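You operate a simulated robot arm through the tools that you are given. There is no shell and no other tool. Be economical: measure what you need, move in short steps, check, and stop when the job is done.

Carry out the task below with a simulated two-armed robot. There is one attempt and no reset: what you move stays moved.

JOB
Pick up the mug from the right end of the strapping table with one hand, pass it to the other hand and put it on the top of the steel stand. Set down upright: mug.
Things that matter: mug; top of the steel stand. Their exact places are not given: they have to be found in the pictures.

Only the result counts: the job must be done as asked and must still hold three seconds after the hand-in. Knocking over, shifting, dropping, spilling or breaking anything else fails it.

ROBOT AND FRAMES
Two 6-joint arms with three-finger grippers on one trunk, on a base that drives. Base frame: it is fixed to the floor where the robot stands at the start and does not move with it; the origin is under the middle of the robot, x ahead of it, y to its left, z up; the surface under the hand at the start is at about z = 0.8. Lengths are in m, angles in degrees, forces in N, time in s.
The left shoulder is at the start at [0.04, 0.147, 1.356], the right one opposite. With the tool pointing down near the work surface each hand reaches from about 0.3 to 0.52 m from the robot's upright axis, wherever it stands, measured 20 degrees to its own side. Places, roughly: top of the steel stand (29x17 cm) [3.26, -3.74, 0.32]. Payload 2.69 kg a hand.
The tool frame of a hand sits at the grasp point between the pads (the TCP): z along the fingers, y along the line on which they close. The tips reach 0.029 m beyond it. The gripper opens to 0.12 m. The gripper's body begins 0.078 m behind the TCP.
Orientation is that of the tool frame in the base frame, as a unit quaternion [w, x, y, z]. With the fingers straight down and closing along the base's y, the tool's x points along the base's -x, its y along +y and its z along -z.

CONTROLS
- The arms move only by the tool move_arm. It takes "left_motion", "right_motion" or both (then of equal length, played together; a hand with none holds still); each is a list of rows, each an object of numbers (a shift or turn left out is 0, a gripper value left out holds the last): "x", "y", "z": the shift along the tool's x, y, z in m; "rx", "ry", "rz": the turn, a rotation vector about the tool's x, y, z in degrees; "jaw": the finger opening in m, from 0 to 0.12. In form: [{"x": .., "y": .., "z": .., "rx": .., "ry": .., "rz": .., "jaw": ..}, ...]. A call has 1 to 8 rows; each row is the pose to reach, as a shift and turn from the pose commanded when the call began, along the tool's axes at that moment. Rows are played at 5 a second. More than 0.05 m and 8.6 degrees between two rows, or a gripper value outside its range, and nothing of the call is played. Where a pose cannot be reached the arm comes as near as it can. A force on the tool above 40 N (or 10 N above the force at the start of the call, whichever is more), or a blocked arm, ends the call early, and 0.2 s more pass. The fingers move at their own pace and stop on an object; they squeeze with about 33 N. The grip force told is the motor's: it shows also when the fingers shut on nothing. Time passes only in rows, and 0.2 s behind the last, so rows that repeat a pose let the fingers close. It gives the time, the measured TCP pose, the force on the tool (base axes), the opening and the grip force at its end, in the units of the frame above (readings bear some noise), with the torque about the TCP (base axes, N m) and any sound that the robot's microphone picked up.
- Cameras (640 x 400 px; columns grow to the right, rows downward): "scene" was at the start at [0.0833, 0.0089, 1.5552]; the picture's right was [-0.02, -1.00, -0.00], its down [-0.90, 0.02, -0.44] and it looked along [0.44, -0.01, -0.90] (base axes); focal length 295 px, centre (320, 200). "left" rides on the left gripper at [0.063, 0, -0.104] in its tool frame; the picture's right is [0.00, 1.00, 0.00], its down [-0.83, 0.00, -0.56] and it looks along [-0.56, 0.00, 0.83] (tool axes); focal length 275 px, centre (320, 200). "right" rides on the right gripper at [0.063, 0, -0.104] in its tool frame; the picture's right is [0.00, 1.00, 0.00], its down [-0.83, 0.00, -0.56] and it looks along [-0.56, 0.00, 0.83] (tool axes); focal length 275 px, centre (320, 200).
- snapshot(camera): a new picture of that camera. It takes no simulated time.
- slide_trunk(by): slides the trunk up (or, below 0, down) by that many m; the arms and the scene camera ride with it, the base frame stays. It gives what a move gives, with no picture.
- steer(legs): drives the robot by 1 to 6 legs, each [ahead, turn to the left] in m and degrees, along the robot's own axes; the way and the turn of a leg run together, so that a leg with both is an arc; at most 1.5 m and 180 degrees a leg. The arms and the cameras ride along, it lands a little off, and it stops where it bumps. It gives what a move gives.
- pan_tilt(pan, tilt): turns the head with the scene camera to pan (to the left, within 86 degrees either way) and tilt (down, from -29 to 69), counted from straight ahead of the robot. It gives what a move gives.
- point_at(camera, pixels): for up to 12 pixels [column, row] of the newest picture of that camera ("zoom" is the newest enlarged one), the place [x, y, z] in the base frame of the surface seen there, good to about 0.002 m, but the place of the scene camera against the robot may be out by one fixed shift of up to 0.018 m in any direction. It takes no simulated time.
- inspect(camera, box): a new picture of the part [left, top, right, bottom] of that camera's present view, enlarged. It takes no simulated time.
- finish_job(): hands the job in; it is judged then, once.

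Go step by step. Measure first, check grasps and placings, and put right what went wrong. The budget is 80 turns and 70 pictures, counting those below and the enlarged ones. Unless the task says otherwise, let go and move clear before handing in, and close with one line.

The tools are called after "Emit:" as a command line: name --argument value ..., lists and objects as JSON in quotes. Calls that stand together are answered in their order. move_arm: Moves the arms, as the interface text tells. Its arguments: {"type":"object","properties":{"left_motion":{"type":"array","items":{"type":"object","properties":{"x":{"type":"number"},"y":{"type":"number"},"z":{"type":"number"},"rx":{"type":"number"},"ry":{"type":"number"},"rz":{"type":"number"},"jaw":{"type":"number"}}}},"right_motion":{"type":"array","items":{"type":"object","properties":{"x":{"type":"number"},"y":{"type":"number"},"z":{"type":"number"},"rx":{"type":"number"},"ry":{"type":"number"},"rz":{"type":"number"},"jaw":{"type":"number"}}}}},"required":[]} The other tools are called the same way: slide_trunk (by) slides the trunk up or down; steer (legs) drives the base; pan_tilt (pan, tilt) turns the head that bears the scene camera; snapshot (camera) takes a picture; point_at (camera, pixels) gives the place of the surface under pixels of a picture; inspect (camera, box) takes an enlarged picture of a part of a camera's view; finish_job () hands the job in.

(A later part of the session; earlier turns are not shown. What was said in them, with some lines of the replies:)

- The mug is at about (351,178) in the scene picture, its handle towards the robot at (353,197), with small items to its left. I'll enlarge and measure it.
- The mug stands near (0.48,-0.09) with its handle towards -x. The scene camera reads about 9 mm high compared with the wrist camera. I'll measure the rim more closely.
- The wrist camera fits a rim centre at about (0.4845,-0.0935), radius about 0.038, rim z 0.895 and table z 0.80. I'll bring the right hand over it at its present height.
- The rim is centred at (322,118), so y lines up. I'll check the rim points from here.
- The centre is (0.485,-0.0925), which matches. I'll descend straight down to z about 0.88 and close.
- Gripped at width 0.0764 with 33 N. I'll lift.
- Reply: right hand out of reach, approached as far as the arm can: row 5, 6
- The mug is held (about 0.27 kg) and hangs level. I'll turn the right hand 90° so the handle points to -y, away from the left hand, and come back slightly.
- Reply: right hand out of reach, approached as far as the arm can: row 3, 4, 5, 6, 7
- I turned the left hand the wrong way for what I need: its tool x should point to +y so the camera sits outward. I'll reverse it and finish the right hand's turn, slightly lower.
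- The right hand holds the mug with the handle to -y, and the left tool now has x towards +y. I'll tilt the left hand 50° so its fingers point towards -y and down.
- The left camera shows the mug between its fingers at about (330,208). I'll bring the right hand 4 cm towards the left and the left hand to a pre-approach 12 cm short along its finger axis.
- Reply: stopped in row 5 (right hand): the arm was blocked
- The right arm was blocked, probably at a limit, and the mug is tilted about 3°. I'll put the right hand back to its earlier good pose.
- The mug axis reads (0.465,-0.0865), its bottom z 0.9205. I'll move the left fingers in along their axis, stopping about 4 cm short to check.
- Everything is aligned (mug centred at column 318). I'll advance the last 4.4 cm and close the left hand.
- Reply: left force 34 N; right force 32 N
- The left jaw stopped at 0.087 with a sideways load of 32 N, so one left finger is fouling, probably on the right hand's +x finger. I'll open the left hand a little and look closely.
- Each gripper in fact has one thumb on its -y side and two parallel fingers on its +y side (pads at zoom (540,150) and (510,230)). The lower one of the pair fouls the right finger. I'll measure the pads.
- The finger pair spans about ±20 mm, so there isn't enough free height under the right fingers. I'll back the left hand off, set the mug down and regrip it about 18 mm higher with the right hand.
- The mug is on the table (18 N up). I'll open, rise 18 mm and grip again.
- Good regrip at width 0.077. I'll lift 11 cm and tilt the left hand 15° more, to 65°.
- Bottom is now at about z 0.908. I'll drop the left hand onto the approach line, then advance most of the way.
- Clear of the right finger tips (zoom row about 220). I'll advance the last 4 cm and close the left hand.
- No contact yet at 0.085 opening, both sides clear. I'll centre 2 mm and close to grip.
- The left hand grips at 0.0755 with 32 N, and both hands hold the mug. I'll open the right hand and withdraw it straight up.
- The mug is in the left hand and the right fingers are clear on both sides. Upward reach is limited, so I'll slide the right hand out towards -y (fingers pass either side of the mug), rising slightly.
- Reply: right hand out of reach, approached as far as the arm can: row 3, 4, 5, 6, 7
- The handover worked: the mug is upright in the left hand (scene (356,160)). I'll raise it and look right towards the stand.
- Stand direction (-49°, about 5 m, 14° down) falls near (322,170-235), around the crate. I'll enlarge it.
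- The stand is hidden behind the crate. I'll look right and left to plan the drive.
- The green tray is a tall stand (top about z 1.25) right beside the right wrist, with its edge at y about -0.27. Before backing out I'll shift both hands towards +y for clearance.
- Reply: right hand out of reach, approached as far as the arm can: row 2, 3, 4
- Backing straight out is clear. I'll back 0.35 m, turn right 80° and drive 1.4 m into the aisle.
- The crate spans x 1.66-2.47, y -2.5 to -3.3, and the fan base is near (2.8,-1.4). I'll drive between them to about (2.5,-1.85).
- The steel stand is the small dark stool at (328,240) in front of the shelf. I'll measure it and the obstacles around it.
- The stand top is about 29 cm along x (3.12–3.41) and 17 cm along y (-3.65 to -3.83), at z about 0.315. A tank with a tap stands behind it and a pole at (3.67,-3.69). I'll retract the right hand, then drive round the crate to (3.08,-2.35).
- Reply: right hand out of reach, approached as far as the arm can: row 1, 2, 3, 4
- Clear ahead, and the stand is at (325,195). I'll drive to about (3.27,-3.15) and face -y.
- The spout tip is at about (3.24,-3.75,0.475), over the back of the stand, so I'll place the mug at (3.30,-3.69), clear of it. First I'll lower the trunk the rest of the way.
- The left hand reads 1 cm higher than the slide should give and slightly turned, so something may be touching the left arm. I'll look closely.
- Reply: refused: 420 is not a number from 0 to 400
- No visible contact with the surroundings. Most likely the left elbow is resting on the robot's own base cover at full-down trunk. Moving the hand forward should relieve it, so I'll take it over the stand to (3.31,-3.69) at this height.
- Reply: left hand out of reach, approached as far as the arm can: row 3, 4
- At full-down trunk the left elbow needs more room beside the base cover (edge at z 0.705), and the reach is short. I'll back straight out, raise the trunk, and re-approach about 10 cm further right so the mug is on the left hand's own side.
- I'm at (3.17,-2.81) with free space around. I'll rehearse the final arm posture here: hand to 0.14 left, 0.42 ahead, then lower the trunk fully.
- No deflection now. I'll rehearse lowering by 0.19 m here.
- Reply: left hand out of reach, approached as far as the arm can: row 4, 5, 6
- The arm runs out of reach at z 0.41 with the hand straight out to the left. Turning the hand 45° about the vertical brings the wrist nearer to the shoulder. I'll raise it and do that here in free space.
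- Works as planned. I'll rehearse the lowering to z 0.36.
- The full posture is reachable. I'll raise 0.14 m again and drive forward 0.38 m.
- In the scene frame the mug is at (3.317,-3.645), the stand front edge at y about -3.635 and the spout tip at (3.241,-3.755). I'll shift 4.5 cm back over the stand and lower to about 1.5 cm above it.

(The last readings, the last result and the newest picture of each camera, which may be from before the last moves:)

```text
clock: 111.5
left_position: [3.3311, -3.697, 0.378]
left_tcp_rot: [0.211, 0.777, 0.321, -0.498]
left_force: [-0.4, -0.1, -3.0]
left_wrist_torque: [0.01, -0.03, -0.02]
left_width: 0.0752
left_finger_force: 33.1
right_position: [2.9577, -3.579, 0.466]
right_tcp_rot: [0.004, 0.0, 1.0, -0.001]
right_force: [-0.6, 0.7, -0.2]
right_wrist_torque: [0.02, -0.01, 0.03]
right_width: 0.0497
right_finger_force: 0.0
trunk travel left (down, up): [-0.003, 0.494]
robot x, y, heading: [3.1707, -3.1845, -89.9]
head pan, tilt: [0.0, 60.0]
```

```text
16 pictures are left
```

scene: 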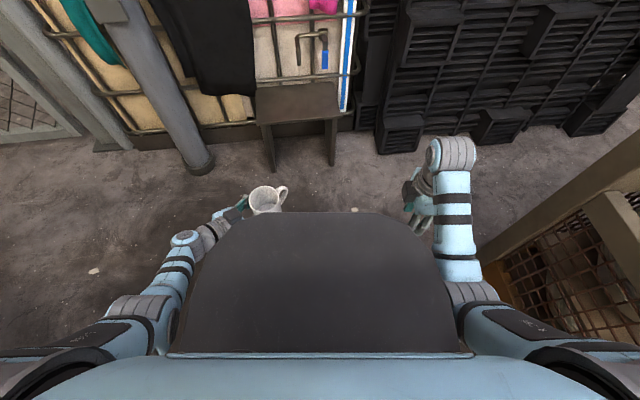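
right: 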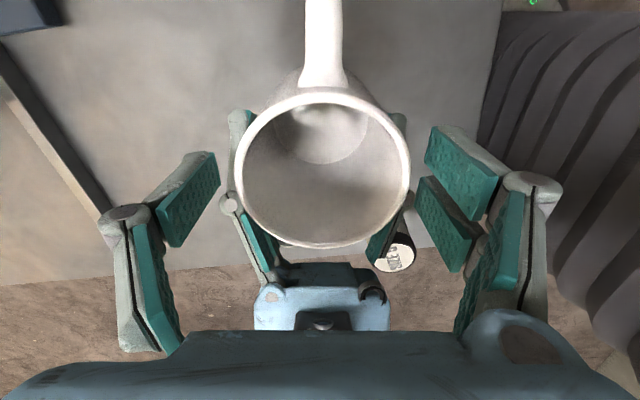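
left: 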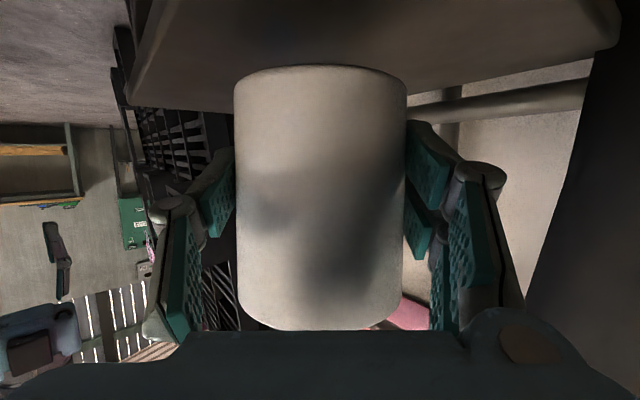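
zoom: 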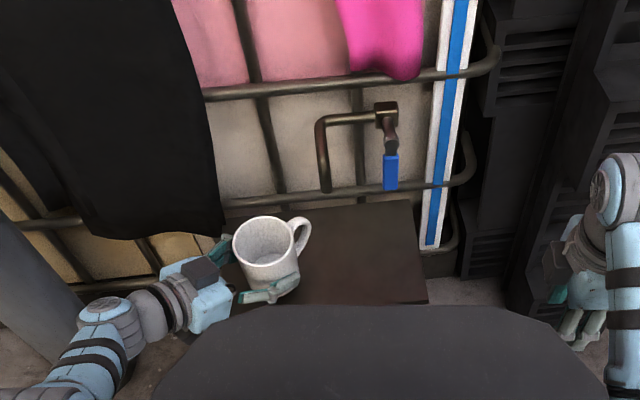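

Emit:
point_at --camera "left" --pixels '[[200, 60], [320, 40], [450, 60], [600, 30], [200, 20], [320, 75], [320, 100], [130, 100], [615, 45]]'

Emit:
point_at --camera "zoom" --pixels '[[236, 240], [293, 235], [265, 218], [265, 255], [302, 245], [235, 303], [235, 260], [330, 300], [215, 300], [260, 305], [330, 235], [330, 215]]'

```text
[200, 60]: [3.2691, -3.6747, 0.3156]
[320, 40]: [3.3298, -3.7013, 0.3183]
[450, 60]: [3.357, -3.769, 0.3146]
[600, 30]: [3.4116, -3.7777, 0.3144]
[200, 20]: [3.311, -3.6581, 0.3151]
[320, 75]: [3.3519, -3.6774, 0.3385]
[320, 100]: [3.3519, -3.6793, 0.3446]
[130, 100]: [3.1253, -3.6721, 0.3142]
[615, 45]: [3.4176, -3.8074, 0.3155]
```

```text
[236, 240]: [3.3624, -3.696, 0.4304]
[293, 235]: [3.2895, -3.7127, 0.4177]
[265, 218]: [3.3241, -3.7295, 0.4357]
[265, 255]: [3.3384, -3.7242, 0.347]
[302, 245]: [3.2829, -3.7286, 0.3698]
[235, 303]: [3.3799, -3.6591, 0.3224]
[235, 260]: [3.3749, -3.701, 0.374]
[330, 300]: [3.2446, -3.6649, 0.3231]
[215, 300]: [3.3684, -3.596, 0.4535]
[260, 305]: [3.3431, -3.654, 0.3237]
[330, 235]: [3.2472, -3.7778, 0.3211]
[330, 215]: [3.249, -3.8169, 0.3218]
```

The left camera gives the stand top at z 0.315, its left edge at x about 3.415 and the mug bottom at about 0.336. I'll shift 1.2 cm further back, then go down slowly until it touches.

Emit:
move_arm --left_motion '[{"x": -0.0035, "y": 0.0084, "z": 0.0078}, {"x": 0.0055, "y": 0.0084, "z": 0.0119}, {"x": 0.0119, "y": 0.0084, "z": 0.0149}, {"x": 0.0137, "y": 0.0084, "z": 0.0157}, {"x": 0.0155, "y": 0.0084, "z": 0.0165}, {"x": 0.0155, "y": 0.0084, "z": 0.0165}]'

```text
clock: 112.9
left_position: [3.3289, -3.6991, 0.3753]
left_tcp_rot: [0.212, 0.778, 0.323, -0.496]
left_force: [0.8, 0.8, -2.6]
left_wrist_torque: [0.04, -0.02, 0.0]
left_width: 0.0756
left_finger_force: 33.3
left hand out of reach, approached as far as the arm can: row 1, 2, 3, 4, 5, 6
right_position: [2.9587, -3.5781, 0.4677]
right_tcp_rot: [0.004, -0.001, 1.0, -0.001]
right_force: [-0.1, -0.8, -0.4]
right_wrist_torque: [0.02, -0.01, -0.03]
right_width: 0.05
right_finger_force: 0.2
trunk travel left (down, up): [-0.003, 0.494]
robot x, y, heading: [3.1675, -3.1821, -90.1]
head pan, tilt: [0.0, 60.0]
```

That's just beyond reach. I'll draw the hand back 3.5 cm at this height, then drive the base 4.5 cm forward.

Emit:
move_arm --left_motion '[{"x": 0.0051, "y": -0.0122, "z": -0.0113}, {"x": 0.0102, "y": -0.0245, "z": -0.0227}, {"x": 0.0102, "y": -0.0245, "z": -0.0227}]'

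Emit:
steer --legs '[[0.045, 0]]'

```text
clock: 113.7
left_position: [3.3275, -3.6644, 0.376]
left_tcp_rot: [0.21, 0.778, 0.322, -0.498]
left_force: [-0.7, -0.2, -3.2]
left_wrist_torque: [0.01, -0.01, 0.02]
left_width: 0.0754
left_finger_force: 32.8
right_position: [2.9593, -3.5786, 0.4671]
right_tcp_rot: [0.004, -0.001, 1.0, -0.001]
right_force: [-1.0, -0.1, 0.5]
right_wrist_torque: [0.02, 0.0, 0.0]
right_width: 0.0502
right_finger_force: 0.1
trunk travel left (down, up): [-0.003, 0.494]
robot x, y, heading: [3.1692, -3.1825, -90.0]
head pan, tilt: [0.0, 60.0]
```

```text
clock: 114.6
left_position: [3.3268, -3.7103, 0.3744]
left_tcp_rot: [0.211, 0.778, 0.322, -0.497]
left_force: [0.6, -0.3, -2.7]
left_wrist_torque: [0.02, -0.06, 0.01]
left_width: 0.0753
left_finger_force: 32.9
right_position: [2.9576, -3.6228, 0.4666]
right_tcp_rot: [0.004, -0.001, 1.0, -0.001]
right_force: [0.4, -0.7, -0.9]
right_wrist_torque: [0.02, -0.01, 0.01]
right_width: 0.0499
right_finger_force: 0.1
trunk travel left (down, up): [-0.003, 0.494]
robot x, y, heading: [3.1719, -3.2289, -90.0]
head pan, tilt: [0.0, 60.0]
```

The mug axis is now at about (3.321,-3.717). I'll lower slowly until contact.

Emit:
move_arm --left_motion '[{"x": 0.0082, "z": 0.0037}, {"x": 0.0127, "z": 0.0058}, {"x": 0.0145, "z": 0.0066}, {"x": 0.0159, "z": 0.0073}, {"x": 0.0168, "z": 0.0077}, {"x": 0.0168, "z": 0.0077}]'

Emit:
snapshot --camera "left"

Emit:
point_at --camera "left" --pixels '[[320, 78], [320, 84], [320, 58], [250, 60], [390, 60], [320, 50]]'

```text
clock: 116.0
left_position: [3.3271, -3.7108, 0.3587]
left_tcp_rot: [0.213, 0.777, 0.321, -0.498]
left_force: [2.2, 1.2, 17.3]
left_wrist_torque: [0.51, 0.13, -0.09]
left_width: 0.0748
left_finger_force: 33.1
right_position: [2.9584, -3.6216, 0.4679]
right_tcp_rot: [0.004, -0.001, 1.0, -0.002]
right_force: [0.5, -0.1, 0.4]
right_wrist_torque: [0.0, 0.01, 0.02]
right_width: 0.0499
right_finger_force: 0.0
trunk travel left (down, up): [-0.003, 0.494]
robot x, y, heading: [3.17, -3.2292, -90.0]
head pan, tilt: [0.0, 60.0]
```

```text
15 pictures are left
```

left: 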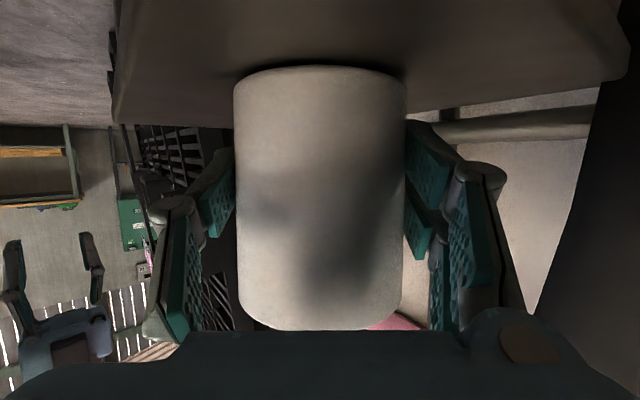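

```text
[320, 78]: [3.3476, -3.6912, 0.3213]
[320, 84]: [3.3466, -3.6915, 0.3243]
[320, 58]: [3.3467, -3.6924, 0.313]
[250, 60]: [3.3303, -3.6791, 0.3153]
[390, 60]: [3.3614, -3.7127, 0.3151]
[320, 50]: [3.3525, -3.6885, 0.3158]
```

The mug is on the stand: 17 N up, bottom at z 0.315. I'll ease off 1 mm and open the left hand.

Emit:
move_arm --left_motion '[{"x": -0.0012, "z": -0.0005}, {"x": -0.0012, "z": -0.0005, "jaw": 0.085}, {"x": -0.0012, "z": -0.0005, "jaw": 0.105}, {"x": -0.0012, "z": -0.0005, "jaw": 0.105}, {"x": -0.0012, "z": -0.0005, "jaw": 0.105}]'

Emit:
snapshot --camera "left"

Emit:
inspect --camera "scene" --box '[130, 60, 450, 260]'

```text
clock: 117.2
left_position: [3.3278, -3.7096, 0.3594]
left_tcp_rot: [0.212, 0.777, 0.323, -0.497]
left_force: [0.5, -0.4, -0.3]
left_wrist_torque: [-0.01, 0.0, -0.01]
left_width: 0.105
left_finger_force: 0.1
right_position: [2.9585, -3.6219, 0.4672]
right_tcp_rot: [0.004, -0.001, 1.0, -0.002]
right_force: [-0.1, -0.3, -0.3]
right_wrist_torque: [-0.02, 0.03, -0.03]
right_width: 0.0502
right_finger_force: 0.2
trunk travel left (down, up): [-0.003, 0.494]
robot x, y, heading: [3.1719, -3.2286, -89.9]
head pan, tilt: [0.0, 60.0]
```

```text
14 pictures are left
```

left: 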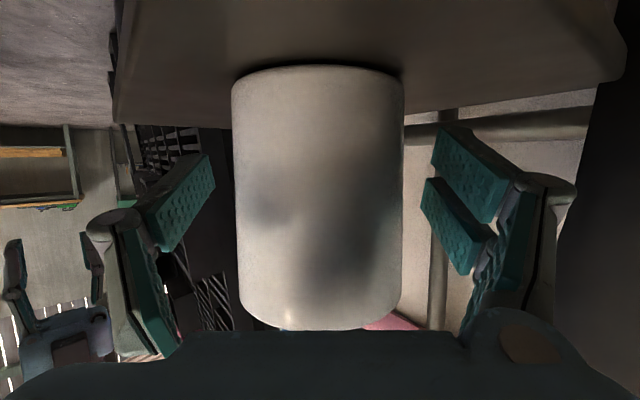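

```text
2.00 times, centred on (290, 160) of scene
```

zoom: 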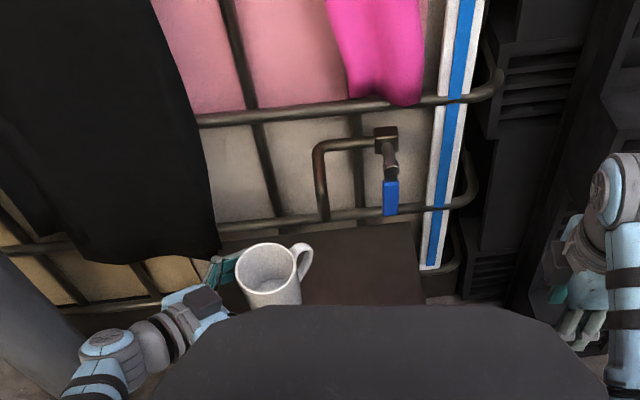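

The mug stands free and upright with the fingers clear on both sides. I'll withdraw the left hand back along its finger axis.

Emit:
move_arm --left_motion '[{"z": -0.02}, {"z": -0.05}, {"z": -0.08}, {"z": -0.11}, {"z": -0.11}]'

Emit:
snapshot --camera "left"

Emit:
inspect --camera "scene" --box '[130, 60, 450, 260]'

```text
clock: 118.4
left_position: [3.3954, -3.64, 0.4047]
left_tcp_rot: [0.211, 0.777, 0.322, -0.498]
left_force: [-0.2, 0.3, 0.2]
left_wrist_torque: [0.0, -0.01, -0.01]
left_width: 0.1049
left_finger_force: 0.1
right_position: [2.9576, -3.6229, 0.4666]
right_tcp_rot: [0.005, 0.0, 1.0, -0.002]
right_force: [0.6, -0.3, 0.0]
right_wrist_torque: [-0.01, -0.02, 0.01]
right_width: 0.0496
right_finger_force: 0.1
trunk travel left (down, up): [-0.003, 0.494]
robot x, y, heading: [3.1743, -3.2303, -90.0]
head pan, tilt: [0.0, 60.0]
```

```text
12 pictures are left
```

left: 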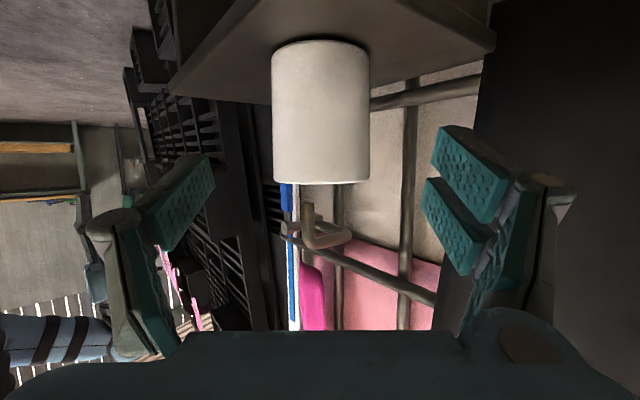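

```text
2.00 times, centred on (290, 160) of scene
```

zoom: 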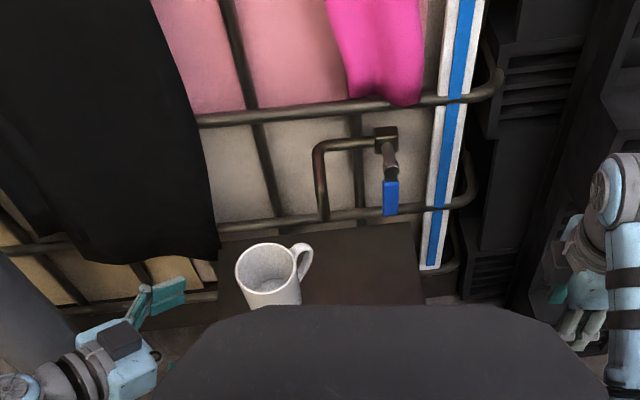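

The mug stands upright on the stand top (zoom (268,272)), the left hand is clear and nothing else has been disturbed. I'll hand in now.

Emit:
finish_job

```text
The job is handed in.
```

The mug was picked up with the right hand, passed in the air to the left hand, and set upright on the steel stand with both hands clear.
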